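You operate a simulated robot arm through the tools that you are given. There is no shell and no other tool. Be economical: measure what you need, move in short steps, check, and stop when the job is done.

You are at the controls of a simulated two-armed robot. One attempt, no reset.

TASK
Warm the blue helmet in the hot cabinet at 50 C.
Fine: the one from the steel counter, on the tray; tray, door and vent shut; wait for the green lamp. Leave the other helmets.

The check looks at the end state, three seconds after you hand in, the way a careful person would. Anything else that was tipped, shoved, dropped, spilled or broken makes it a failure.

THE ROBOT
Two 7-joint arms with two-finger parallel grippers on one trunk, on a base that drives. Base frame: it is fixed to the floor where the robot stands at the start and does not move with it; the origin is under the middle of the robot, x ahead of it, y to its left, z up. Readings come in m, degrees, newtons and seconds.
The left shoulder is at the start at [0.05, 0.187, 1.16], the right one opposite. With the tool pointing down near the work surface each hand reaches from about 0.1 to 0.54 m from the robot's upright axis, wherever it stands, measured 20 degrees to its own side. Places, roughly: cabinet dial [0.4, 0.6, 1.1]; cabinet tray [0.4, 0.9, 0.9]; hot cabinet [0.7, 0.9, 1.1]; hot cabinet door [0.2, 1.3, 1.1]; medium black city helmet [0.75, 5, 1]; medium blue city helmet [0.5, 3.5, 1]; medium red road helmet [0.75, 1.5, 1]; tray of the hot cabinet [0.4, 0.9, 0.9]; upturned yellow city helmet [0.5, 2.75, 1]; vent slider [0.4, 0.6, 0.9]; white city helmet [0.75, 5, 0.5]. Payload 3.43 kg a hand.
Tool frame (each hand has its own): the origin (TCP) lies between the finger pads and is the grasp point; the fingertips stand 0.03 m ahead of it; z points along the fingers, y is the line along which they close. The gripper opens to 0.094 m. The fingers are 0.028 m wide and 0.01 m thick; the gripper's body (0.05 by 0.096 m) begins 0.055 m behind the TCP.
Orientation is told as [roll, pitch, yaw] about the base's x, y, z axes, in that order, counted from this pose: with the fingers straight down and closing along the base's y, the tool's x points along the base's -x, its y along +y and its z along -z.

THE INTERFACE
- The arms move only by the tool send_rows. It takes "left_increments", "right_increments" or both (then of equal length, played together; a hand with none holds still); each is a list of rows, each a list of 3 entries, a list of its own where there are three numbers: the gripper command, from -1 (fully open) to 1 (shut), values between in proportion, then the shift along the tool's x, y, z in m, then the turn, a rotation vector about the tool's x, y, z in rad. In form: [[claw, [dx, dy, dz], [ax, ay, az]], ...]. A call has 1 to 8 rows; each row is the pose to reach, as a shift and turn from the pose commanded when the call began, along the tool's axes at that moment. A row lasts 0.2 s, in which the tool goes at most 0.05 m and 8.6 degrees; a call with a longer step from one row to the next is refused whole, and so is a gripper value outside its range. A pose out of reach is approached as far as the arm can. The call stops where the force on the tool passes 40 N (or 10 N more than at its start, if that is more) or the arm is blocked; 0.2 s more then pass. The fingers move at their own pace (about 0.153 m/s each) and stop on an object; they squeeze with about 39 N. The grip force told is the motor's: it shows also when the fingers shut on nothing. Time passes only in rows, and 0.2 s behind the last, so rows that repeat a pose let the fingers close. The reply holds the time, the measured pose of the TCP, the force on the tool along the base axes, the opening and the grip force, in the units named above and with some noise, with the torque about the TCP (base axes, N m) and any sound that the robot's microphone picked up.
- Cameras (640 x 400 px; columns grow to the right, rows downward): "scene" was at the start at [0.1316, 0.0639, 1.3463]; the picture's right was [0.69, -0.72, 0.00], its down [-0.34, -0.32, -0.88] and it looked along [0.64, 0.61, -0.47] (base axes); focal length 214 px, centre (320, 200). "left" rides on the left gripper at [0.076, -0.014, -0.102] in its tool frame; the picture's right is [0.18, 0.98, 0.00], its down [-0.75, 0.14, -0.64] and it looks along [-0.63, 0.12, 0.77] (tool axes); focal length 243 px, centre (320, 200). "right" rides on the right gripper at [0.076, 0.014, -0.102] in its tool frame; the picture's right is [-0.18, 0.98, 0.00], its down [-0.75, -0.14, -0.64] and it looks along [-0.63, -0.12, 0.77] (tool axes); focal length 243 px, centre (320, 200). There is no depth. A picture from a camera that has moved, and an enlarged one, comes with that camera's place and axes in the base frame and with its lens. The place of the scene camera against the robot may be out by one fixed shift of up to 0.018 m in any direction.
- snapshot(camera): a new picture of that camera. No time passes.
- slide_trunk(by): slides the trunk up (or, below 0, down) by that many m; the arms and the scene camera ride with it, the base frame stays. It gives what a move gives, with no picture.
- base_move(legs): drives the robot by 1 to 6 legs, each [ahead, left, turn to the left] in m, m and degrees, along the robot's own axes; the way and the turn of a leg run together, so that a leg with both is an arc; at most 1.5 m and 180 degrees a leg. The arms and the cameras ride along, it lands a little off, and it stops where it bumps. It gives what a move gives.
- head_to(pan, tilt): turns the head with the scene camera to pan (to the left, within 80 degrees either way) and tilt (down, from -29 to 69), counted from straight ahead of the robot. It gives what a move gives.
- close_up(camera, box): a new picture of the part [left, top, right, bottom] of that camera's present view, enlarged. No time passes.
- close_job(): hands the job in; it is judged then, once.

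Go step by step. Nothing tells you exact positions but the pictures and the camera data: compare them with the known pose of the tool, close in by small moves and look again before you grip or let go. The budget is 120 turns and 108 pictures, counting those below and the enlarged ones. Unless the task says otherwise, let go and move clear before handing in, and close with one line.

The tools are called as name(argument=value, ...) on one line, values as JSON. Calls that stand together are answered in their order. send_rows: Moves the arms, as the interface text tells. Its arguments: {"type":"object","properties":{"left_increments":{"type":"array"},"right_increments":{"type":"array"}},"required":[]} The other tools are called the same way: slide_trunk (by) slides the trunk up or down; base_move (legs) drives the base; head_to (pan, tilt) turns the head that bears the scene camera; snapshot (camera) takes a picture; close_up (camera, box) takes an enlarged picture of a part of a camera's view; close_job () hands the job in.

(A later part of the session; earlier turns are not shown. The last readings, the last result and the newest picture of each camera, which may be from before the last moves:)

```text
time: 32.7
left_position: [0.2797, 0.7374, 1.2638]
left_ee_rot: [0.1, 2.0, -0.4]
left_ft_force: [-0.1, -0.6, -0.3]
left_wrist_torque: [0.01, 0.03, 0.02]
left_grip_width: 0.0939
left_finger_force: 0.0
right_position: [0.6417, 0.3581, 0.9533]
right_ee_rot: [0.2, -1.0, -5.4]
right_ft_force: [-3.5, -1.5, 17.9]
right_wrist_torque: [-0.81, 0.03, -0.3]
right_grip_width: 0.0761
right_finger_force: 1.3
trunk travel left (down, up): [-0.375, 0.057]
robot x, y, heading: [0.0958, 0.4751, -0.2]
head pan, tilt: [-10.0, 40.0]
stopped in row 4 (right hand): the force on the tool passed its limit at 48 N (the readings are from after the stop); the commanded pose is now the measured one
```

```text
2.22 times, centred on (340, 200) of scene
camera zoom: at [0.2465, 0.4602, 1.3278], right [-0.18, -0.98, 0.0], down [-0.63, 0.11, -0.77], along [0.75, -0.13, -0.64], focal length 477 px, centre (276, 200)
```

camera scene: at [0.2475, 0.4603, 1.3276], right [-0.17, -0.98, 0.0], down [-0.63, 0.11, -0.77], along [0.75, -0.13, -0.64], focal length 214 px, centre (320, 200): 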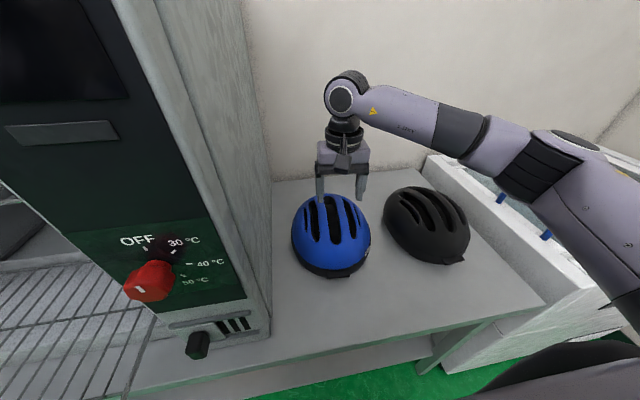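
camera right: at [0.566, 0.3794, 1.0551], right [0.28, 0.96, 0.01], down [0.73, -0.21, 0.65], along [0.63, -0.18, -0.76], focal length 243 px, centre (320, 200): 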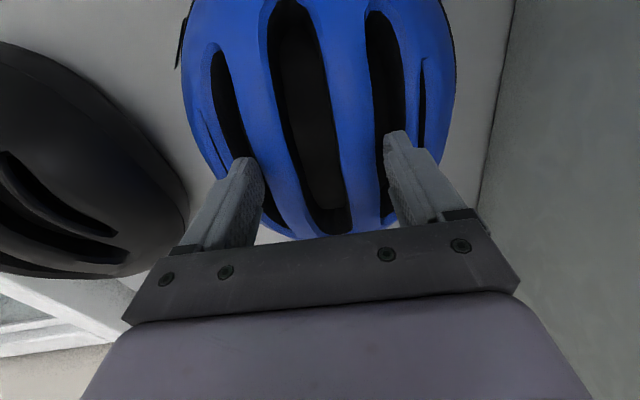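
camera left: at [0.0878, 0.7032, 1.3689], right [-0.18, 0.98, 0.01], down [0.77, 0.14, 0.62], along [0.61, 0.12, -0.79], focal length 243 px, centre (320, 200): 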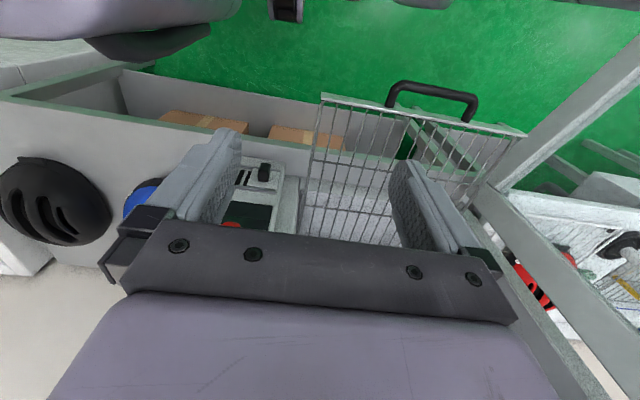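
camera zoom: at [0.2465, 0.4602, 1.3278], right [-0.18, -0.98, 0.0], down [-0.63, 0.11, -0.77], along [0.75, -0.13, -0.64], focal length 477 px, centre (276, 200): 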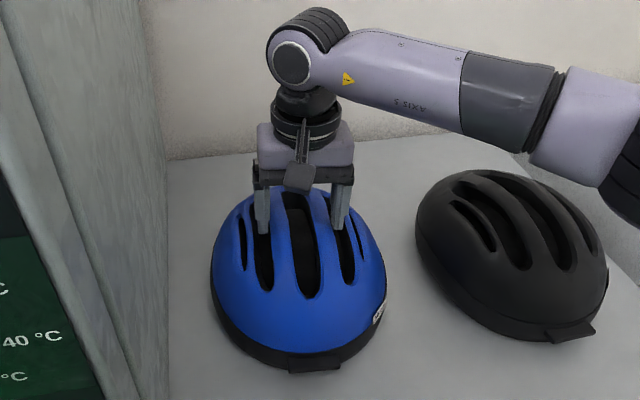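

The −y finger touched a slot lip, judging by the torque. I'll zoom in to see which edge.

close_up(camera="right", box=[180, 60, 300, 240])

close_up(camera="scene", box=[310, 180, 370, 230])

```text
2.22 times, centred on (240, 150) of right
camera zoom: at [0.566, 0.3794, 1.0551], right [0.28, 0.96, 0.01], down [0.73, -0.21, 0.65], along [0.63, -0.18, -0.76], focal length 539 px, centre (498, 311)
```

zoom: 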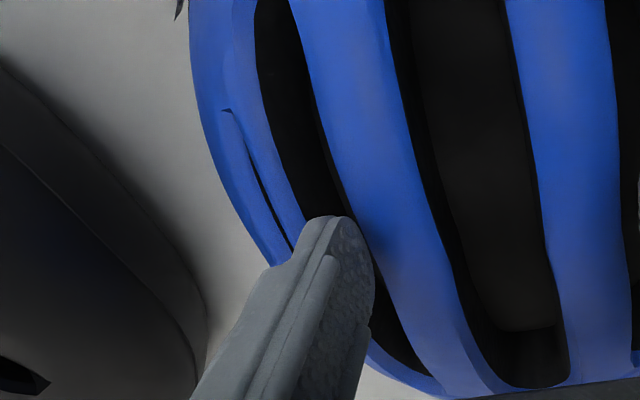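

```text
8.00 times, centred on (340, 205) of scene
camera zoom: at [0.2465, 0.4602, 1.3278], right [-0.18, -0.98, 0.0], down [-0.63, 0.11, -0.77], along [0.75, -0.13, -0.64], focal length 1716 px, centre (160, 160)
```

zoom: 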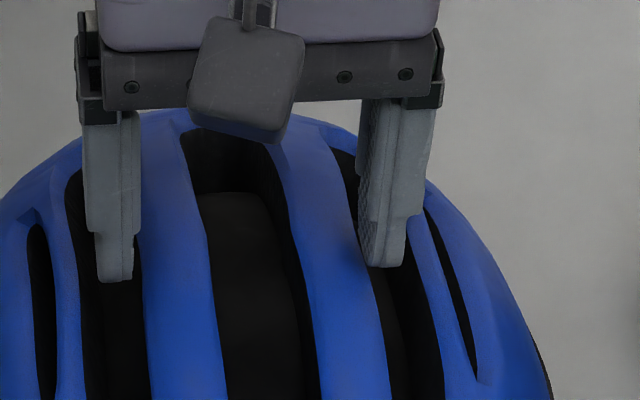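

The pad's inner edge sits on the rib in the −y slot, while the other finger is centred. I'll lift a bit, widen to about 81 mm, shift −3 mm and descend again.

send_rows(right_increments=[[-0.73, [0, 0, -0.015], [0, 0.017, 0]], [-0.73, [0, -0.003, -0.015], [0, 0.017, 0]], [-0.73, [0, -0.003, -0.003], [0, 0.017, 0]], [-0.73, [0, -0.003, 0.01], [0, 0.017, 0]], [-0.73, [0, -0.003, 0.02], [0, 0.017, 0]], [-0.73, [0, -0.003, 0.027], [0, 0.017, 0]], [-0.73, [0, -0.003, 0.027], [0, 0.017, 0]]])

close_up(camera="scene", box=[290, 170, 370, 230])

```text
time: 34.3
left_position: [0.2795, 0.7377, 1.2638]
left_ee_rot: [0.1, 1.8, -0.4]
left_ft_force: [-0.4, -0.3, -0.4]
left_wrist_torque: [-0.01, -0.04, -0.01]
left_grip_width: 0.0942
left_finger_force: 0.0
right_position: [0.6425, 0.3556, 0.9237]
right_ee_rot: [0.1, 0.2, -5.3]
right_ft_force: [0.1, 1.6, 13.9]
right_wrist_torque: [-0.83, 0.22, 0.07]
right_grip_width: 0.0828
right_finger_force: 2.1
trunk travel left (down, up): [-0.375, 0.057]
robot x, y, heading: [0.1014, 0.474, -0.2]
head pan, tilt: [-10.0, 40.0]
```

```text
6.67 times, centred on (330, 200) of scene
camera zoom: at [0.2464, 0.4603, 1.3278], right [-0.18, -0.98, 0.0], down [-0.63, 0.11, -0.77], along [0.75, -0.13, -0.64], focal length 1430 px, centre (253, 200)
```

zoom: 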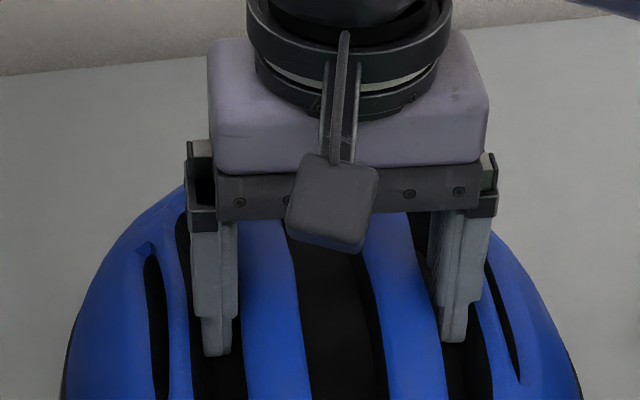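

The fingers are inside both outer slots. I'll close and try a small lift.

send_rows(right_increments=[[-0.2, [0, 0, 0], [0, 0, 0]], [0.5, [0, 0, 0], [0, 0, 0]], [1, [0, 0, 0], [0, 0, 0]], [1, [0, 0, 0], [0, 0, 0]], [1, [0, 0, -0.015], [0, 0, 0]], [1, [0, 0, -0.03], [0, 0, 0]], [1, [0, 0, -0.03], [0, 0, 0]]])

snapshot(camera="scene")

```text
time: 35.9
left_position: [0.2819, 0.7372, 1.2621]
left_ee_rot: [0.1, 2.0, -0.3]
left_ft_force: [-0.5, 0.8, -0.1]
left_wrist_torque: [0.03, -0.01, -0.01]
left_grip_width: 0.0939
left_finger_force: 0.0
right_position: [0.6422, 0.355, 0.951]
right_ee_rot: [0.1, 0.4, -5.4]
right_ft_force: [1.2, -0.1, -3.4]
right_wrist_torque: [0.01, 0.07, 0.03]
right_grip_width: 0.0805
right_finger_force: 39.2
trunk travel left (down, up): [-0.375, 0.057]
robot x, y, heading: [0.0974, 0.4775, -0.2]
head pan, tilt: [-10.0, 40.0]
```

```text
70 pictures are left
camera scene: at [0.2476, 0.46, 1.3275], right [-0.18, -0.98, 0.0], down [-0.63, 0.11, -0.77], along [0.75, -0.13, -0.64], focal length 214 px, centre (320, 200)
```

scene: 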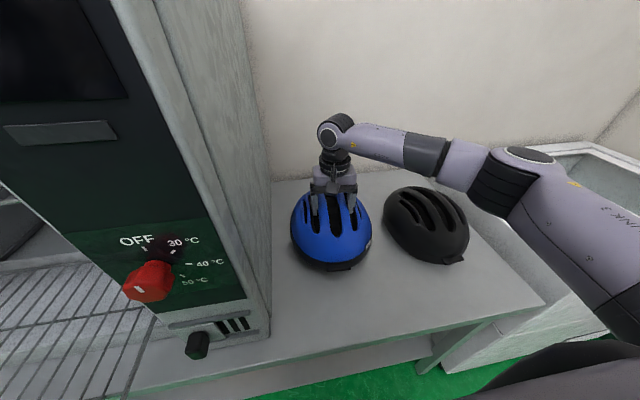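

The helmet is held, about 3.4 N with almost no torque, so it is centred. I'll lift it well clear and back the base away from the counter.

send_rows(right_increments=[[1, [0, 0, -0.04], [0, 0, 0]], [1, [0, 0, -0.08], [0, 0, 0]], [1, [0, 0, -0.12], [0, 0, 0]], [1, [0.02, 0, -0.16], [0, 0, 0]], [1, [0.04, 0, -0.18], [0, 0, 0]], [1, [0.06, 0, -0.18], [0, 0, 0]], [1, [0.06, 0, -0.18], [0, 0, 0]]])

base_move(legs=[[-0.3, 0.0, 0]])

head_to(pan=45, tilt=25)

snapshot(camera="scene")

snapshot(camera="left")

```text
time: 37.5
left_position: [0.2806, 0.7367, 1.264]
left_ee_rot: [0.1, 2.0, -0.3]
left_ft_force: [0.7, 0.2, -0.5]
left_wrist_torque: [0.0, 0.06, -0.01]
left_grip_width: 0.0937
left_finger_force: 0.0
right_position: [0.5826, 0.3599, 1.1325]
right_ee_rot: [0.2, 0.2, -5.4]
right_ft_force: [-0.8, -0.4, -2.3]
right_wrist_torque: [0.0, 0.09, -0.01]
right_grip_width: 0.0806
right_finger_force: 38.7
trunk travel left (down, up): [-0.375, 0.057]
robot x, y, heading: [0.097, 0.4721, -0.1]
head pan, tilt: [-10.0, 40.0]
```

```text
time: 39.6
left_position: [-0.0248, 0.7377, 1.2631]
left_ee_rot: [0.2, 2.0, -0.2]
left_ft_force: [0.2, -0.3, 0.4]
left_wrist_torque: [-0.01, 0.02, 0.01]
left_grip_width: 0.0937
left_finger_force: 0.1
right_position: [0.2804, 0.361, 1.132]
right_ee_rot: [0.1, 0.4, -5.2]
right_ft_force: [0.4, 0.8, -2.8]
right_wrist_torque: [-0.02, 0.09, -0.01]
right_grip_width: 0.0806
right_finger_force: 38.6
trunk travel left (down, up): [-0.375, 0.057]
robot x, y, heading: [-0.2007, 0.4729, 0.2]
head pan, tilt: [-10.0, 40.0]
```

```text
time: 40.8
left_position: [-0.0225, 0.7365, 1.2622]
left_ee_rot: [0.0, 2.0, -0.2]
left_ft_force: [0.3, 0.4, 0.5]
left_wrist_torque: [0.0, 0.02, 0.02]
left_grip_width: 0.0942
left_finger_force: 0.1
right_position: [0.281, 0.362, 1.1323]
right_ee_rot: [0.1, 0.3, -5.2]
right_ft_force: [0.3, 0.7, -3.1]
right_wrist_torque: [0.01, 0.11, 0.06]
right_grip_width: 0.0806
right_finger_force: 39.3
trunk travel left (down, up): [-0.375, 0.057]
robot x, y, heading: [-0.2038, 0.4698, 0.1]
head pan, tilt: [45.0, 25.0]
```

```text
69 pictures are left
camera scene: at [-0.0748, 0.5404, 1.3508], right [0.71, -0.71, 0.0], down [-0.3, -0.3, -0.91], along [0.64, 0.64, -0.42], focal length 214 px, centre (320, 200)
```

scene: 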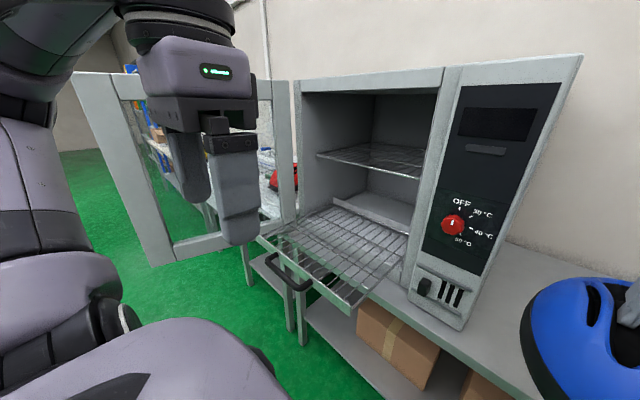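

```text
68 pictures are left
camera left: at [-0.0949, 0.7231, 1.3687], right [-0.18, 0.98, 0.01], down [0.78, 0.14, 0.62], along [0.6, 0.12, -0.79], focal length 243 px, centre (320, 200)
```

left: 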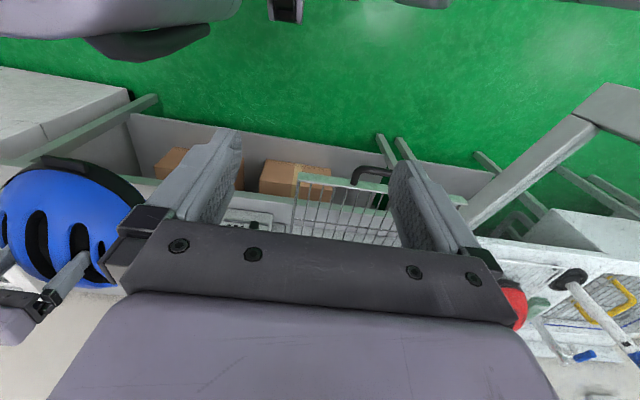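

The tray's pulled-out part spans x≈0.22–0.44 and y≈0.74–1.15 at z≈0.9, the cabinet front is at x≈0.44, and the door edge is at (-0.04, 1.29). I'll back off more so the helmet clears the dial, go left, and turn 20° left.

base_move(legs=[[-0.17, 0, 0], [0, 0.31, 0], [0, 0, 20]])

head_to(pan=5, tilt=35)

snapshot(camera="scene")

```text
time: 46.2
left_position: [-0.2943, 1.0936, 1.2638]
left_ee_rot: [0.0, 2.0, 19.8]
left_ft_force: [0.4, 0.0, 0.7]
left_wrist_torque: [-0.03, 0.01, 0.02]
left_grip_width: 0.0939
left_finger_force: 0.0
right_position: [0.1206, 0.8436, 1.1319]
right_ee_rot: [0.0, 0.3, 14.8]
right_ft_force: [-0.6, 0.1, -2.6]
right_wrist_torque: [-0.02, 0.13, 0.01]
right_grip_width: 0.0807
right_finger_force: 38.7
trunk travel left (down, up): [-0.375, 0.057]
robot x, y, heading: [-0.3757, 0.7803, 19.9]
head pan, tilt: [45.0, 25.0]
```

```text
time: 47.3
left_position: [-0.2944, 1.0941, 1.2619]
left_ee_rot: [0.1, 2.0, 19.9]
left_ft_force: [1.0, 0.6, 0.7]
left_wrist_torque: [0.01, -0.05, 0.03]
left_grip_width: 0.0942
left_finger_force: 0.0
right_position: [0.1189, 0.8434, 1.132]
right_ee_rot: [0.1, 0.3, 14.6]
right_ft_force: [-0.4, 1.3, -3.0]
right_wrist_torque: [-0.08, 0.1, 0.03]
right_grip_width: 0.0806
right_finger_force: 38.9
trunk travel left (down, up): [-0.375, 0.057]
robot x, y, heading: [-0.3771, 0.7812, 20.4]
head pan, tilt: [5.0, 35.0]
```

```text
67 pictures are left
camera scene: at [-0.2337, 0.8415, 1.3351], right [0.42, -0.91, 0.0], down [-0.52, -0.24, -0.82], along [0.74, 0.35, -0.57], focal length 214 px, centre (320, 200)
```

scene: 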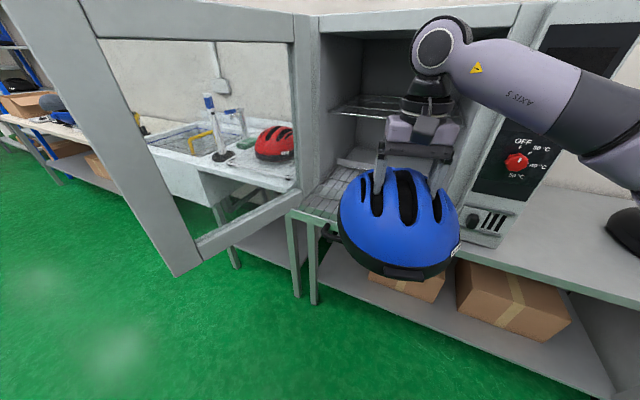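

The helmet hangs level in front of the tray. I'll lower it slightly so it goes under the middle shelf, then drive it over the tray.

send_rows(right_increments=[[1, [0, 0, 0.03], [0, 0, 0]], [1, [0, 0, 0.06], [0, 0, 0]], [1, [0, 0, 0.06], [0, 0, 0]]])

base_move(legs=[[0.19, -0.012, 0]])

snapshot(camera="scene")

snapshot(camera="left")

```text
time: 48.1
left_position: [-0.2944, 1.0937, 1.2626]
left_ee_rot: [0.1, 2.0, 19.7]
left_ft_force: [0.1, 0.0, 0.2]
left_wrist_torque: [0.03, 0.0, 0.0]
left_grip_width: 0.094
left_finger_force: 0.0
right_position: [0.1185, 0.8437, 1.0715]
right_ee_rot: [0.1, 0.2, 14.9]
right_ft_force: [-0.2, 0.7, -1.9]
right_wrist_torque: [0.0, 0.06, 0.04]
right_grip_width: 0.0807
right_finger_force: 38.8
trunk travel left (down, up): [-0.375, 0.057]
robot x, y, heading: [-0.3791, 0.7843, 19.8]
head pan, tilt: [5.0, 35.0]
```

```text
time: 49.7
left_position: [-0.1131, 1.1463, 1.2636]
left_ee_rot: [0.2, 2.1, 19.7]
left_ft_force: [0.4, 0.6, -0.8]
left_wrist_torque: [0.02, 0.05, -0.01]
left_grip_width: 0.0941
left_finger_force: 0.1
right_position: [0.2997, 0.8965, 1.0714]
right_ee_rot: [0.2, 0.5, 14.7]
right_ft_force: [-0.5, 0.5, -2.5]
right_wrist_torque: [-0.07, 0.15, 0.02]
right_grip_width: 0.0805
right_finger_force: 38.9
trunk travel left (down, up): [-0.375, 0.057]
robot x, y, heading: [-0.1973, 0.8362, 20.1]
head pan, tilt: [5.0, 35.0]
```

```text
66 pictures are left
camera scene: at [-0.0522, 0.895, 1.335], right [0.42, -0.91, 0.0], down [-0.52, -0.24, -0.82], along [0.74, 0.35, -0.57], focal length 214 px, centre (320, 200)
```

scene: 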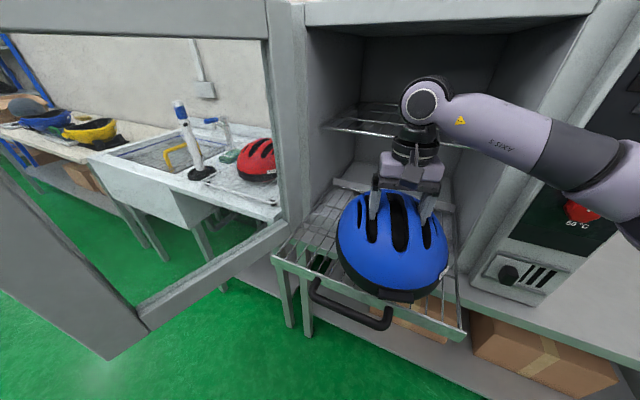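

```text
65 pictures are left
camera left: at [-0.1753, 1.1081, 1.3687], right [-0.51, 0.86, 0.01], down [0.68, 0.39, 0.62], along [0.53, 0.32, -0.79], focal length 243 px, centre (320, 200)
```

left: 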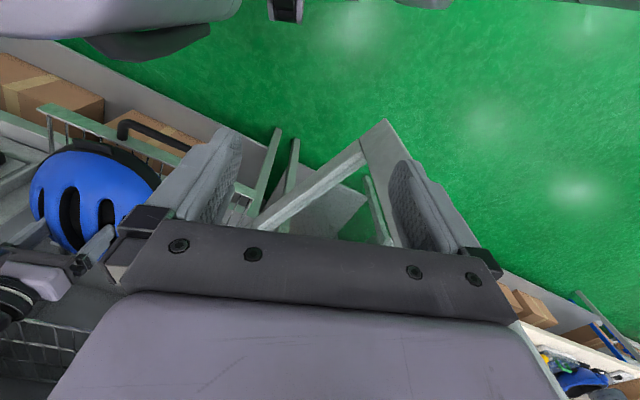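

The helmet is above the tray but about 5 cm short, and the left hand still clears the door. I'll nudge the base forward and the arm to around (0.36, 0.94).

base_move(legs=[[0.03, -0.012, 0]])

send_rows(right_increments=[[1, [-0.02, 0.016, 0], [0, 0, 0]], [1, [-0.035, 0.033, 0], [0, 0, 0]], [1, [-0.042, 0.036, 0], [0, 0, 0]], [1, [-0.042, 0.036, 0.0], [0, 0, 0]]])

snapshot(camera="scene")

```text
time: 50.5
left_position: [-0.0802, 1.1455, 1.2634]
left_ee_rot: [0.2, 2.0, 19.8]
left_ft_force: [-0.5, 0.0, -0.2]
left_wrist_torque: [0.02, -0.02, 0.0]
left_grip_width: 0.0942
left_finger_force: 0.1
right_position: [0.3327, 0.8966, 1.0717]
right_ee_rot: [0.0, 0.4, 14.8]
right_ft_force: [0.3, 0.1, -3.6]
right_wrist_torque: [-0.02, 0.17, 0.03]
right_grip_width: 0.0805
right_finger_force: 39.4
trunk travel left (down, up): [-0.375, 0.057]
robot x, y, heading: [-0.1631, 0.8371, 20.3]
head pan, tilt: [5.0, 35.0]
```

```text
time: 51.5
left_position: [-0.0818, 1.1456, 1.2622]
left_ee_rot: [0.1, 2.0, 19.8]
left_ft_force: [0.2, 0.1, 0.2]
left_wrist_torque: [-0.02, -0.01, 0.0]
left_grip_width: 0.0939
left_finger_force: 0.1
right_position: [0.3625, 0.9411, 1.0723]
right_ee_rot: [0.2, 0.3, 14.7]
right_ft_force: [-0.1, -0.5, -3.0]
right_wrist_torque: [-0.01, 0.09, 0.01]
right_grip_width: 0.0803
right_finger_force: 39.2
trunk travel left (down, up): [-0.375, 0.057]
robot x, y, heading: [-0.1627, 0.8363, 19.9]
head pan, tilt: [5.0, 35.0]
```

```text
64 pictures are left
camera scene: at [-0.0207, 0.8939, 1.3351], right [0.42, -0.91, 0.0], down [-0.52, -0.24, -0.82], along [0.74, 0.35, -0.57], focal length 214 px, centre (320, 200)
```

scene: 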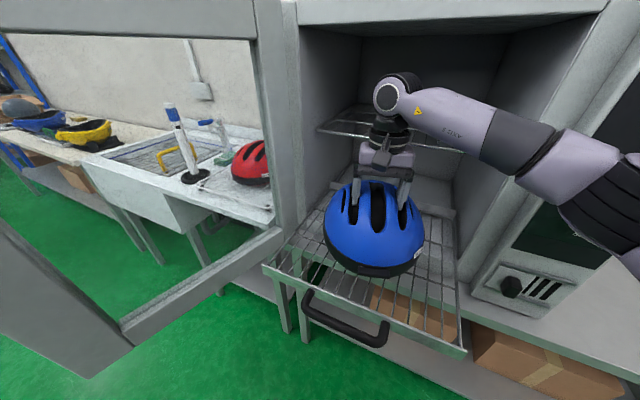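

The helmet is now over the tray, clear of its front edge. I'll lower it gently until the tray takes the weight.

send_rows(right_increments=[[1, [0, 0, 0.02], [0, 0, 0]], [1, [0, 0, 0.035], [0, 0, 0]], [1, [0, 0, 0.045], [0, 0, 0]], [1, [0, 0, 0.052], [0, 0, 0]], [1, [0, 0, 0.052], [0, 0, 0]]])

close_up(camera="scene", box=[240, 120, 500, 360])

```text
time: 52.7
left_position: [-0.0814, 1.1452, 1.2632]
left_ee_rot: [0.3, 2.0, 19.7]
left_ft_force: [0.2, 0.1, -0.4]
left_wrist_torque: [-0.01, -0.01, 0.03]
left_grip_width: 0.0941
left_finger_force: 0.0
right_position: [0.3617, 0.9417, 1.0189]
right_ee_rot: [0.1, 0.3, 14.8]
right_ft_force: [-0.4, 0.4, -3.2]
right_wrist_torque: [-0.02, 0.06, 0.0]
right_grip_width: 0.0804
right_finger_force: 39.3
trunk travel left (down, up): [-0.375, 0.057]
robot x, y, heading: [-0.162, 0.8349, 19.9]
head pan, tilt: [5.0, 35.0]
```

```text
1.67 times, centred on (370, 240) of scene
camera zoom: at [-0.0207, 0.8939, 1.3351], right [0.42, -0.91, 0.0], down [-0.52, -0.24, -0.82], along [0.74, 0.35, -0.57], focal length 358 px, centre (237, 133)
```

zoom: 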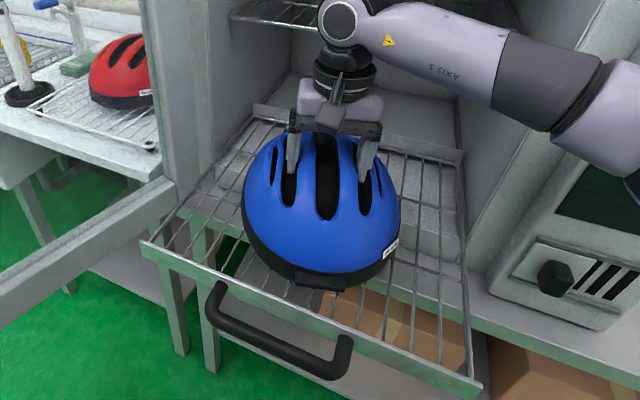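

It isn't touching yet, so I'll keep lowering in fine steps.

send_rows(right_increments=[[1, [0, 0, 0.006], [0, 0, 0]], [1, [0, 0, 0.012], [0, 0, 0]], [1, [0, 0, 0.018], [0, 0, 0]], [1, [0, 0, 0.024], [0, 0, 0]], [1, [0, 0, 0.024], [0, 0, 0]]])

```text
time: 53.5
left_position: [-0.0822, 1.1444, 1.262]
left_ee_rot: [0.2, 2.0, 19.7]
left_ft_force: [1.1, 0.2, 0.3]
left_wrist_torque: [-0.03, 0.02, -0.03]
left_grip_width: 0.0938
left_finger_force: 0.1
right_position: [0.3641, 0.9425, 1.0133]
right_ee_rot: [0.4, -0.5, 14.7]
right_ft_force: [0.7, -3.5, 16.2]
right_wrist_torque: [-1.01, 0.65, 0.2]
right_grip_width: 0.0808
right_finger_force: 39.3
trunk travel left (down, up): [-0.375, 0.057]
robot x, y, heading: [-0.1654, 0.8352, 19.9]
head pan, tilt: [5.0, 35.0]
stopped in row 3 (right hand): the force on the tool passed its limit at 46 N (the readings are from after the stop); the commanded pose is now the measured one
```

The tray has taken contact, so I'll check the picture before releasing.

close_up(camera="scene", box=[240, 120, 500, 360])

snapshot(camera="right")

```text
1.67 times, centred on (370, 240) of scene
camera zoom: at [-0.0214, 0.8932, 1.3352], right [0.42, -0.91, 0.0], down [-0.52, -0.24, -0.82], along [0.74, 0.35, -0.57], focal length 358 px, centre (237, 133)
```

zoom: 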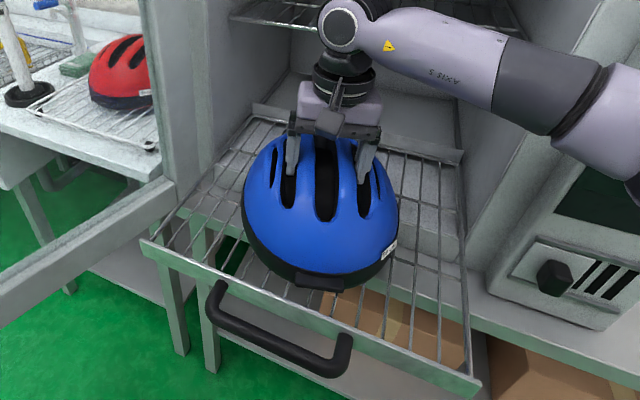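

```text
61 pictures are left
camera right: at [0.2855, 0.9349, 1.1171], right [-0.07, 1.0, 0.01], down [0.76, 0.05, 0.65], along [0.64, 0.05, -0.76], focal length 243 px, centre (320, 200)
```

right: 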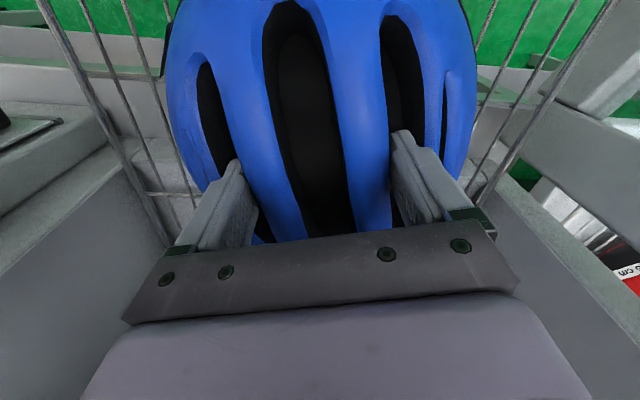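

The helmet is resting on the tray. I'll open just enough to free the ribs (about 83 mm), so as not to push the slots' outer walls, and rise straight up.

send_rows(right_increments=[[-0.74, [0, 0, 0], [0, 0, 0]], [-0.76, [0, 0, 0], [0, 0, 0]], [-0.76, [0, 0, -0.004], [0, 0, 0]], [-0.76, [0, 0, -0.015], [0, 0, 0]], [-0.76, [0, 0, -0.03], [0, 0, 0]], [-0.76, [0, 0, -0.05], [0, 0, 0]], [-0.76, [0, 0, -0.06], [0, 0, 0]]])

snapshot(camera="scene")

```text
time: 55.1
left_position: [-0.0814, 1.1459, 1.263]
left_ee_rot: [0.1, 2.0, 19.7]
left_ft_force: [0.2, 0.2, 0.4]
left_wrist_torque: [0.01, 0.02, -0.03]
left_grip_width: 0.0941
left_finger_force: 0.0
right_position: [0.3643, 0.9427, 1.0724]
right_ee_rot: [0.4, -0.3, 14.9]
right_ft_force: [0.3, 0.0, 0.5]
right_wrist_torque: [-0.02, 0.03, 0.0]
right_grip_width: 0.0827
right_finger_force: 0.0
trunk travel left (down, up): [-0.375, 0.057]
robot x, y, heading: [-0.1641, 0.8387, 20.1]
head pan, tilt: [5.0, 35.0]
```

```text
60 pictures are left
camera scene: at [-0.021, 0.8938, 1.3351], right [0.42, -0.91, 0.0], down [-0.52, -0.24, -0.82], along [0.74, 0.35, -0.57], focal length 214 px, centre (320, 200)
```

scene: 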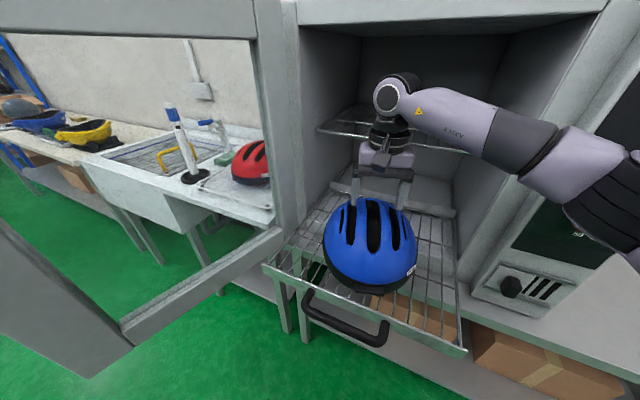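

The helmet is on the tray. I'll raise the hand, bring it back in front of the tray handle and close it as a pusher.

send_rows(right_increments=[[-0.76, [0, 0, -0.045], [0, 0, 0]], [-0.76, [0.0, 0.0, -0.08], [0, 0, 0]], [1, [0.048, 0.011, -0.08], [0, 0, 0]], [1, [0.096, 0.022, -0.08], [0, 0, 0]], [1, [0.144, 0.033, -0.08], [0, 0, 0]], [1, [0.192, 0.044, -0.08], [0, 0, 0]], [1, [0.24, 0.055, -0.08], [0, 0, 0]], [1, [0.285, 0.065, -0.07], [0, 0, 0]]])

snapshot(camera="scene")

snapshot(camera="right")

```text
time: 56.9
left_position: [-0.0826, 1.1453, 1.2624]
left_ee_rot: [0.1, 1.9, 19.7]
left_ft_force: [-0.4, 0.4, 0.8]
left_wrist_torque: [0.01, -0.04, -0.04]
left_grip_width: 0.0939
left_finger_force: 0.1
right_position: [0.0708, 0.9303, 1.1418]
right_ee_rot: [0.4, -0.2, 14.9]
right_ft_force: [-0.1, -0.4, -0.2]
right_wrist_torque: [0.01, -0.02, -0.01]
right_grip_width: 0.0
right_finger_force: 32.6
trunk travel left (down, up): [-0.375, 0.057]
robot x, y, heading: [-0.1615, 0.8338, 20.1]
head pan, tilt: [5.0, 35.0]
```

```text
59 pictures are left
camera scene: at [-0.0214, 0.894, 1.3352], right [0.42, -0.91, 0.0], down [-0.52, -0.24, -0.82], along [0.74, 0.35, -0.57], focal length 214 px, centre (320, 200)
```

scene: 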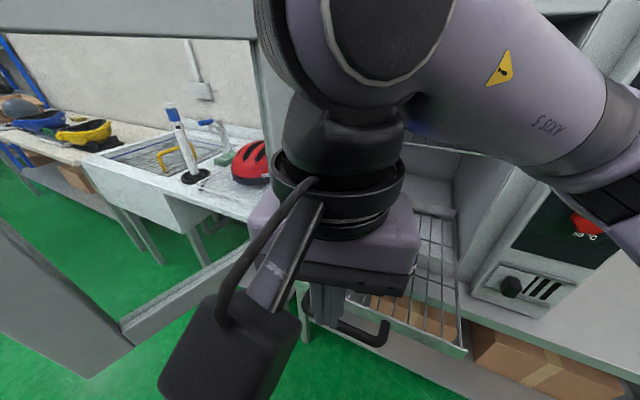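

```text
58 pictures are left
camera right: at [-0.0075, 0.9247, 1.2446], right [-0.07, 1.0, 0.01], down [0.76, 0.05, 0.64], along [0.64, 0.05, -0.77], focal length 243 px, centre (320, 200)
```

right: 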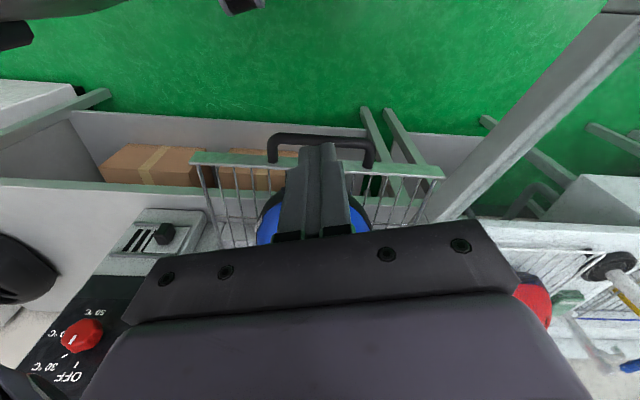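

The handle's outer bar is at about x=0.165, y=0.945. I'll lower the closed fingers in front of it to about z=0.885.

send_rows(right_increments=[[1, [0, 0.01, 0.05], [0, 0, 0]], [1, [0, 0.01, 0.1], [0, 0, 0]], [1, [0, 0.01, 0.15], [0, 0, 0]], [1, [0, 0.01, 0.2], [0, 0, 0]], [1, [0, 0.01, 0.24], [0, 0, 0]], [1, [0, 0.01, 0.255], [0, 0, 0]], [1, [0, 0.01, 0.255], [0, 0, 0]]])

snapshot(camera="scene")

snapshot(camera="right")

```text
refused: row 1 steps farther than a row can; nothing moved
```

```text
57 pictures are left
camera scene: at [-0.0214, 0.894, 1.3352], right [0.42, -0.91, 0.0], down [-0.52, -0.24, -0.82], along [0.74, 0.35, -0.57], focal length 214 px, centre (320, 200)
```

scene: 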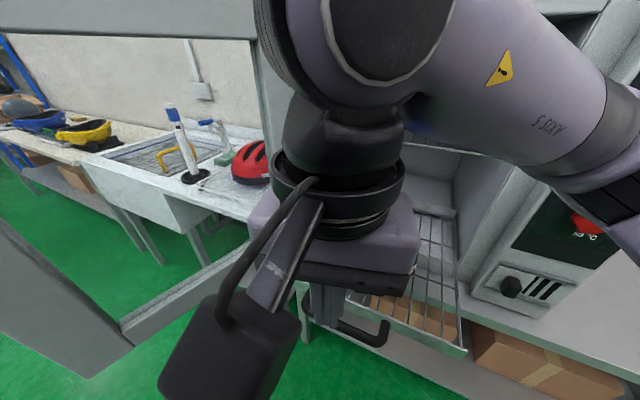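

```text
56 pictures are left
camera right: at [-0.0075, 0.9247, 1.2446], right [-0.07, 1.0, 0.01], down [0.76, 0.05, 0.64], along [0.64, 0.05, -0.77], focal length 243 px, centre (320, 200)
```

right: 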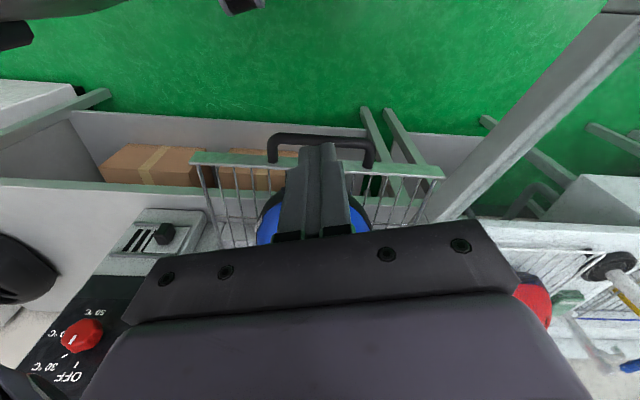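

The call was refused because a step was a hair too long. I'll repeat it with shorter steps.

send_rows(right_increments=[[1, [0, 0.004, 0.045], [0, 0, 0]], [1, [0, 0.01, 0.09], [0, 0, 0]], [1, [0, 0.01, 0.135], [0, 0, 0]], [1, [0, 0.01, 0.18], [0, 0, 0]], [1, [0, 0.01, 0.22], [0, 0, 0]], [1, [0, 0.01, 0.25], [0, 0, 0]], [1, [0, 0.01, 0.25], [0, 0, 0]]])

snapshot(camera="right")

```text
time: 58.5
left_position: [-0.0809, 1.1453, 1.2631]
left_ee_rot: [0.3, 2.0, 19.8]
left_ft_force: [-0.5, -0.2, 0.1]
left_wrist_torque: [0.03, 0.02, 0.0]
left_grip_width: 0.094
left_finger_force: 0.1
right_position: [0.0692, 0.9428, 0.8899]
right_ee_rot: [0.4, -0.2, 14.8]
right_ft_force: [0.5, 0.4, 0.1]
right_wrist_torque: [0.0, -0.02, 0.0]
right_grip_width: 0.0
right_finger_force: 33.0
trunk travel left (down, up): [-0.375, 0.057]
robot x, y, heading: [-0.1616, 0.8355, 20.3]
head pan, tilt: [5.0, 35.0]
```

```text
55 pictures are left
camera right: at [-0.0089, 0.937, 0.993], right [-0.07, 1.0, 0.01], down [0.76, 0.05, 0.64], along [0.64, 0.05, -0.77], focal length 243 px, centre (320, 200)
```

right: 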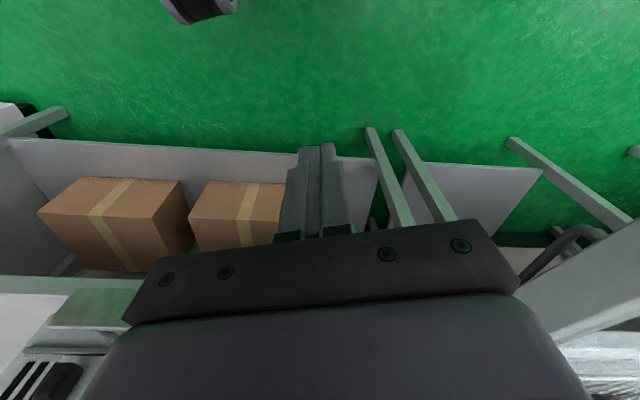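

The hand is in position in front of the handle. I'll push straight along +x slowly.

send_rows(right_increments=[[1, [-0.039, -0.01, 0], [0, 0, 0]], [1, [-0.068, -0.018, 0], [0, 0, 0]], [1, [-0.092, -0.024, 0], [0, 0, 0]], [1, [-0.116, -0.03, 0], [0, 0, 0]], [1, [-0.14, -0.037, 0], [0, 0, 0]], [1, [-0.164, -0.043, 0], [0, 0, 0]], [1, [-0.188, -0.049, 0], [0, 0, 0]], [1, [-0.212, -0.055, 0], [0, 0, 0]]])

snapshot(camera="scene")

```text
time: 60.3
left_position: [-0.0813, 1.1444, 1.2632]
left_ee_rot: [0.2, 1.9, 19.8]
left_ft_force: [-1.0, 0.1, 0.0]
left_wrist_torque: [-0.03, -0.06, -0.02]
left_grip_width: 0.094
left_finger_force: 0.1
right_position: [0.2893, 0.9421, 0.8909]
right_ee_rot: [0.4, -0.4, 14.8]
right_ft_force: [0.0, 1.2, 0.1]
right_wrist_torque: [0.0, -0.01, 0.03]
right_grip_width: 0.0002
right_finger_force: 32.9
trunk travel left (down, up): [-0.375, 0.057]
robot x, y, heading: [-0.1635, 0.8338, 20.0]
head pan, tilt: [5.0, 35.0]
```

```text
54 pictures are left
camera scene: at [-0.0206, 0.8938, 1.3351], right [0.42, -0.91, 0.0], down [-0.52, -0.24, -0.82], along [0.74, 0.35, -0.57], focal length 214 px, centre (320, 200)
```

scene: 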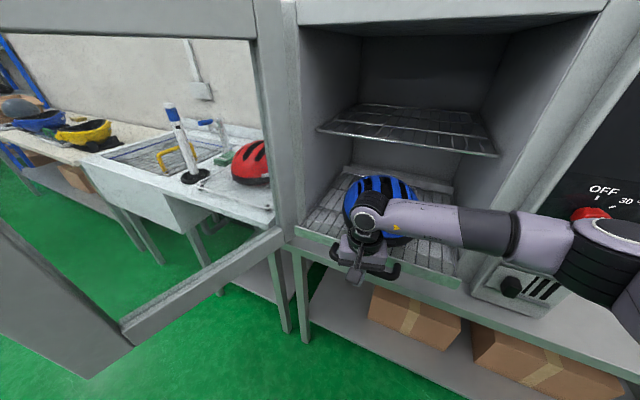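

The tray slides easily and is mostly in, but the right elbow is getting close to the dial. I'll back off a little and tilt the fingers forward so the wrist and elbow stay back for the rest of the push.

send_rows(right_increments=[[1, [0.045, 0.012, 0], [0, 0, 0]], [1, [0.06, 0.015, 0], [0, -0.14, 0]], [1, [0.06, 0.015, 0], [0, -0.28, 0]], [1, [0.06, 0.015, 0], [0, -0.42, 0]], [1, [0.06, 0.015, 0], [0, -0.56, 0]], [1, [0.06, 0.015, 0], [0, -0.7, 0]], [1, [0.06, 0.015, 0], [0, -0.84, 0]], [1, [0.06, 0.015, 0], [0, -0.98, 0]]])

snapshot(camera="scene")

```text
time: 62.1
left_position: [-0.0823, 1.1454, 1.2633]
left_ee_rot: [0.1, 2.0, 19.8]
left_ft_force: [-0.3, -0.4, 0.1]
left_wrist_torque: [0.0, -0.01, -0.01]
left_grip_width: 0.0939
left_finger_force: 0.1
right_position: [0.2255, 0.9426, 0.8909]
right_ee_rot: [0.8, -56.5, 14.0]
right_ft_force: [0.7, -0.4, 0.0]
right_wrist_torque: [0.01, -0.03, -0.01]
right_grip_width: 0.0
right_finger_force: 32.8
trunk travel left (down, up): [-0.375, 0.057]
robot x, y, heading: [-0.1635, 0.8368, 20.2]
head pan, tilt: [5.0, 35.0]
```

```text
53 pictures are left
camera scene: at [-0.021, 0.8939, 1.3351], right [0.42, -0.91, 0.0], down [-0.52, -0.24, -0.82], along [0.74, 0.35, -0.57], focal length 214 px, centre (320, 200)
```

scene: 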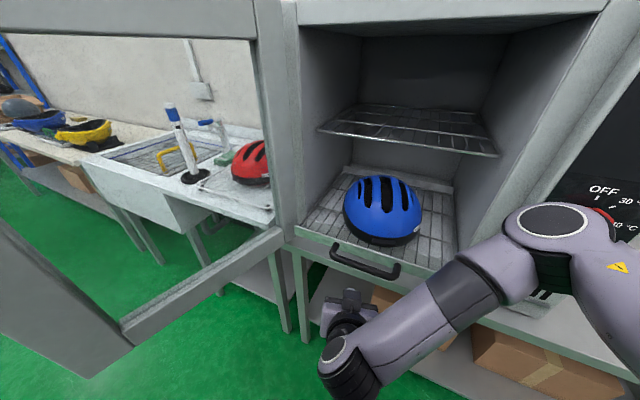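

The handle's outer bar is now at x≈0.335. To keep the elbow in front of the open compartment rather than the panel, I'll tuck the left hand and shift the base 0.1 m left.

send_rows(left_increments=[[-1, [0.03, -0.018, 0], [0, 0, 0]], [-1, [0.06, -0.037, 0], [0, 0, 0]], [-1, [0.084, -0.055, 0], [0, 0, 0]], [-1, [0.084, -0.055, 0], [0, 0, 0]]])

base_move(legs=[[0.034, 0.094, 0]])

snapshot(camera="scene")

```text
time: 62.9
left_position: [-0.1351, 1.0774, 1.265]
left_ee_rot: [1.4, 1.4, 20.5]
left_ft_force: [-14.5, 23.4, 10.4]
left_wrist_torque: [-0.1, 0.23, -0.66]
left_grip_width: 0.0784
left_finger_force: 0.1
right_position: [0.2259, 0.9412, 0.8915]
right_ee_rot: [0.6, -56.4, 14.2]
right_ft_force: [0.4, -0.6, -0.2]
right_wrist_torque: [0.02, -0.03, 0.04]
right_grip_width: 0.0
right_finger_force: 32.4
trunk travel left (down, up): [-0.375, 0.057]
robot x, y, heading: [-0.167, 0.8374, 20.0]
head pan, tilt: [5.0, 35.0]
stopped in row 3 (left hand): the force on the tool passed its limit at 57 N (the readings are from after the stop); the commanded pose is now the measured one
```

```text
time: 64.4
left_position: [-0.1354, 1.1783, 1.2648]
left_ee_rot: [1.5, 1.4, 20.7]
left_ft_force: [-8.6, 28.2, -0.8]
left_wrist_torque: [0.49, 0.18, -0.32]
left_grip_width: 0.0779
left_finger_force: 0.1
right_position: [0.2262, 1.0436, 0.8912]
right_ee_rot: [0.7, -56.4, 14.2]
right_ft_force: [-0.2, -0.1, 0.6]
right_wrist_torque: [-0.01, 0.01, -0.02]
right_grip_width: 0.0
right_finger_force: 32.8
trunk travel left (down, up): [-0.375, 0.057]
robot x, y, heading: [-0.1621, 0.9358, 19.9]
head pan, tilt: [5.0, 35.0]
```

```text
52 pictures are left
camera scene: at [-0.0211, 0.994, 1.3351], right [0.42, -0.91, 0.0], down [-0.52, -0.24, -0.82], along [0.74, 0.35, -0.57], focal length 214 px, centre (320, 200)
```

scene: 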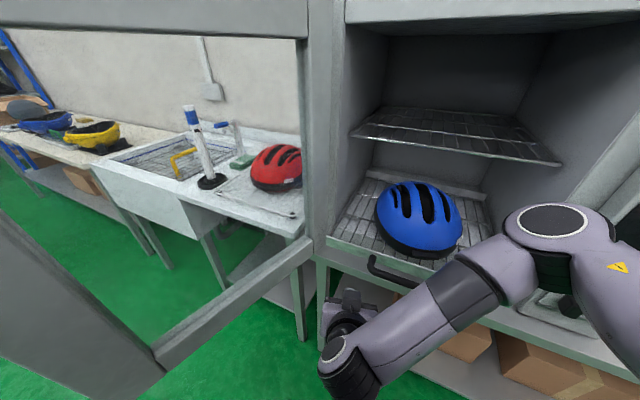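

The left fingers brushed the robot's own head, so I'll ease that hand outward. Then the right hand pushes the tray on at y≈0.98.

send_rows(left_increments=[[0, [0, 0.015, 0], [0, 0, 0]], [0, [0, 0.03, 0], [0, 0, 0]], [0, [0, 0.03, 0], [0, 0, 0]], [0, [0, 0.03, 0], [0, 0, 0]], [0, [0, 0.03, 0], [0, 0, 0]], [0, [0, 0.03, 0], [0, 0, 0]], [0, [0, 0.03, 0], [0, 0, 0]]], right_increments=[[1, [0.004, -0.029, -0.006], [0, 0, 0]], [1, [0.008, -0.058, -0.012], [0, 0, 0]], [1, [-0.014, -0.068, 0.02], [0, 0, 0]], [1, [-0.034, -0.077, 0.053], [0, 0, 0]], [1, [-0.056, -0.087, 0.085], [0, 0, 0]], [1, [-0.077, -0.096, 0.118], [0, 0, 0]], [1, [-0.099, -0.106, 0.15], [0, 0, 0]]])

snapshot(camera="scene")

```text
time: 66.0
left_position: [-0.1451, 1.2048, 1.2652]
left_ee_rot: [1.5, 1.4, 20.7]
left_ft_force: [0.3, 0.0, 0.1]
left_wrist_torque: [0.0, 0.01, 0.0]
left_grip_width: 0.0472
left_finger_force: 0.1
right_position: [0.4286, 0.9862, 0.8881]
right_ee_rot: [0.6, -56.3, 14.2]
right_ft_force: [1.5, -0.6, -8.3]
right_wrist_torque: [0.02, 0.26, 0.04]
right_grip_width: 0.0002
right_finger_force: 33.4
trunk travel left (down, up): [-0.375, 0.057]
robot x, y, heading: [-0.1639, 0.9355, 19.8]
head pan, tilt: [5.0, 35.0]
```

```text
51 pictures are left
camera scene: at [-0.0203, 0.9934, 1.335], right [0.42, -0.91, 0.0], down [-0.52, -0.24, -0.82], along [0.74, 0.35, -0.57], focal length 214 px, centre (320, 200)
```

scene: 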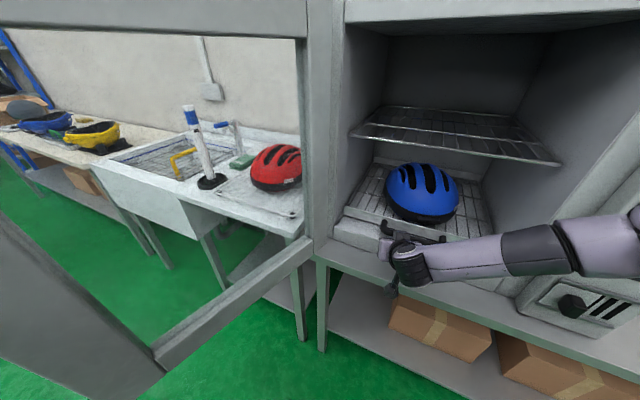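

The tray looks nearly fully in. I'll pull the hand straight back to see.

send_rows(right_increments=[[1, [0.021, 0.01, -0.032], [0, 0, 0]], [1, [0.043, 0.019, -0.065], [0, 0, 0]], [1, [0.064, 0.029, -0.097], [0, 0, 0]], [1, [0.086, 0.039, -0.129], [0, 0, 0]], [1, [0.107, 0.048, -0.162], [0, 0, 0]]])

snapshot(camera="scene")

close_up(camera="scene", box=[300, 130, 560, 300])

```text
time: 67.2
left_position: [-0.1457, 1.2059, 1.2654]
left_ee_rot: [1.6, 1.4, 20.8]
left_ft_force: [0.0, 0.2, -0.3]
left_wrist_torque: [0.0, -0.04, 0.0]
left_grip_width: 0.0468
left_finger_force: 0.1
right_position: [0.2255, 0.9812, 0.8902]
right_ee_rot: [0.8, -56.5, 14.0]
right_ft_force: [0.3, -0.6, -0.5]
right_wrist_torque: [0.02, 0.01, 0.02]
right_grip_width: 0.0
right_finger_force: 33.1
trunk travel left (down, up): [-0.375, 0.057]
robot x, y, heading: [-0.1635, 0.9408, 20.0]
head pan, tilt: [5.0, 35.0]
```

```text
50 pictures are left
camera scene: at [-0.0214, 0.9939, 1.3352], right [0.42, -0.91, 0.0], down [-0.52, -0.24, -0.82], along [0.74, 0.35, -0.57], focal length 214 px, centre (320, 200)
```

scene: 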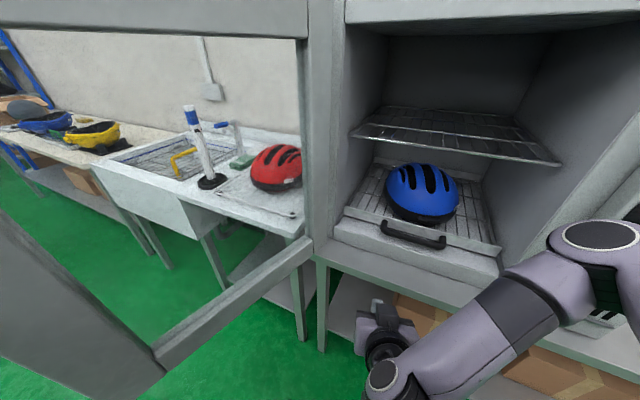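

```text
2.35 times, centred on (430, 215) of scene
camera zoom: at [-0.0214, 0.9939, 1.3352], right [0.42, -0.91, 0.0], down [-0.52, -0.24, -0.82], along [0.74, 0.35, -0.57], focal length 505 px, centre (61, 165)
```

zoom: 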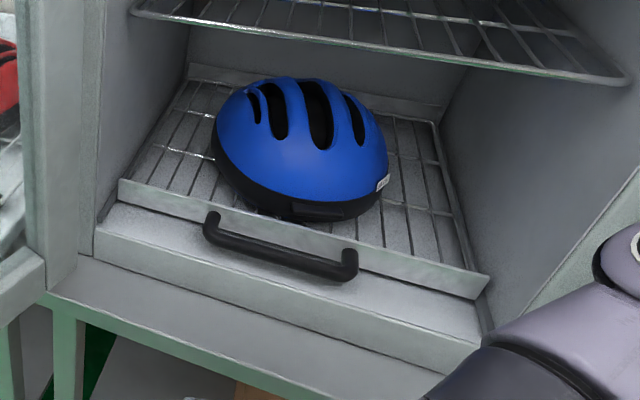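

The tray looks in, with its handle well behind the cabinet front. I'll check it is at its stop with another gentle push, after first shifting the base a bit left so the elbow stays away from the panel.

base_move(legs=[[0.02, 0.056, 0]])

send_rows(right_increments=[[1, [0.007, -0.045, -0.01], [0, 0, 0]], [1, [-0.018, -0.058, 0.03], [0, 0, 0]], [1, [-0.044, -0.07, 0.068], [0, 0, 0]], [1, [-0.07, -0.082, 0.106], [0, 0, 0]], [1, [-0.091, -0.092, 0.138], [0, 0, 0]], [1, [-0.105, -0.098, 0.158], [0, 0, 0]], [1, [-0.115, -0.103, 0.173], [0, 0, 0]], [1, [-0.125, -0.108, 0.188], [0, 0, 0]]])

snapshot(camera="scene")

```text
time: 68.3
left_position: [-0.1465, 1.264, 1.265]
left_ee_rot: [1.5, 1.5, 20.7]
left_ft_force: [0.0, -0.2, -0.1]
left_wrist_torque: [0.0, 0.0, 0.01]
left_grip_width: 0.047
left_finger_force: 0.1
right_position: [0.2256, 1.04, 0.8911]
right_ee_rot: [0.6, -56.3, 14.1]
right_ft_force: [-0.2, -0.1, 0.0]
right_wrist_torque: [-0.01, -0.02, -0.02]
right_grip_width: 0.0003
right_finger_force: 32.7
trunk travel left (down, up): [-0.375, 0.057]
robot x, y, heading: [-0.1647, 0.9914, 20.0]
head pan, tilt: [5.0, 35.0]
```

```text
time: 69.9
left_position: [-0.1477, 1.2624, 1.2663]
left_ee_rot: [1.6, 1.2, 20.7]
left_ft_force: [-0.6, 0.3, 0.5]
left_wrist_torque: [0.01, 0.03, 0.0]
left_grip_width: 0.0469
left_finger_force: 0.0
right_position: [0.4322, 0.9933, 0.8865]
right_ee_rot: [1.1, -55.4, 14.4]
right_ft_force: [-13.9, -7.2, 11.8]
right_wrist_torque: [-0.22, 0.15, -0.19]
right_grip_width: 0.0001
right_finger_force: 32.3
trunk travel left (down, up): [-0.375, 0.057]
robot x, y, heading: [-0.1643, 0.994, 19.9]
head pan, tilt: [5.0, 35.0]
stopped in row 7 (right hand): the force on the tool passed its limit at 48 N (the readings are from after the stop); the commanded pose is now the measured one
```

```text
48 pictures are left
camera scene: at [-0.0238, 1.0511, 1.3358], right [0.42, -0.91, 0.0], down [-0.52, -0.24, -0.82], along [0.74, 0.35, -0.57], focal length 214 px, centre (320, 200)
```

scene: 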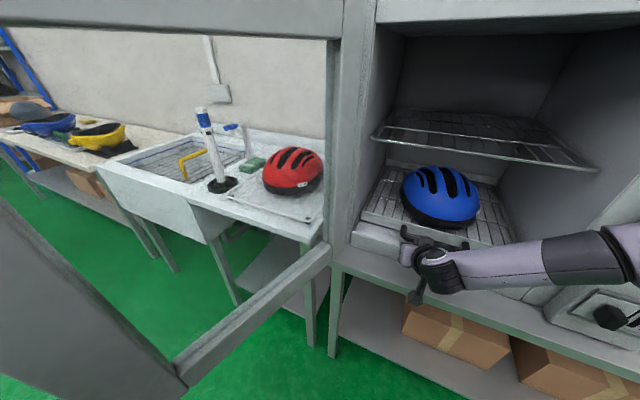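

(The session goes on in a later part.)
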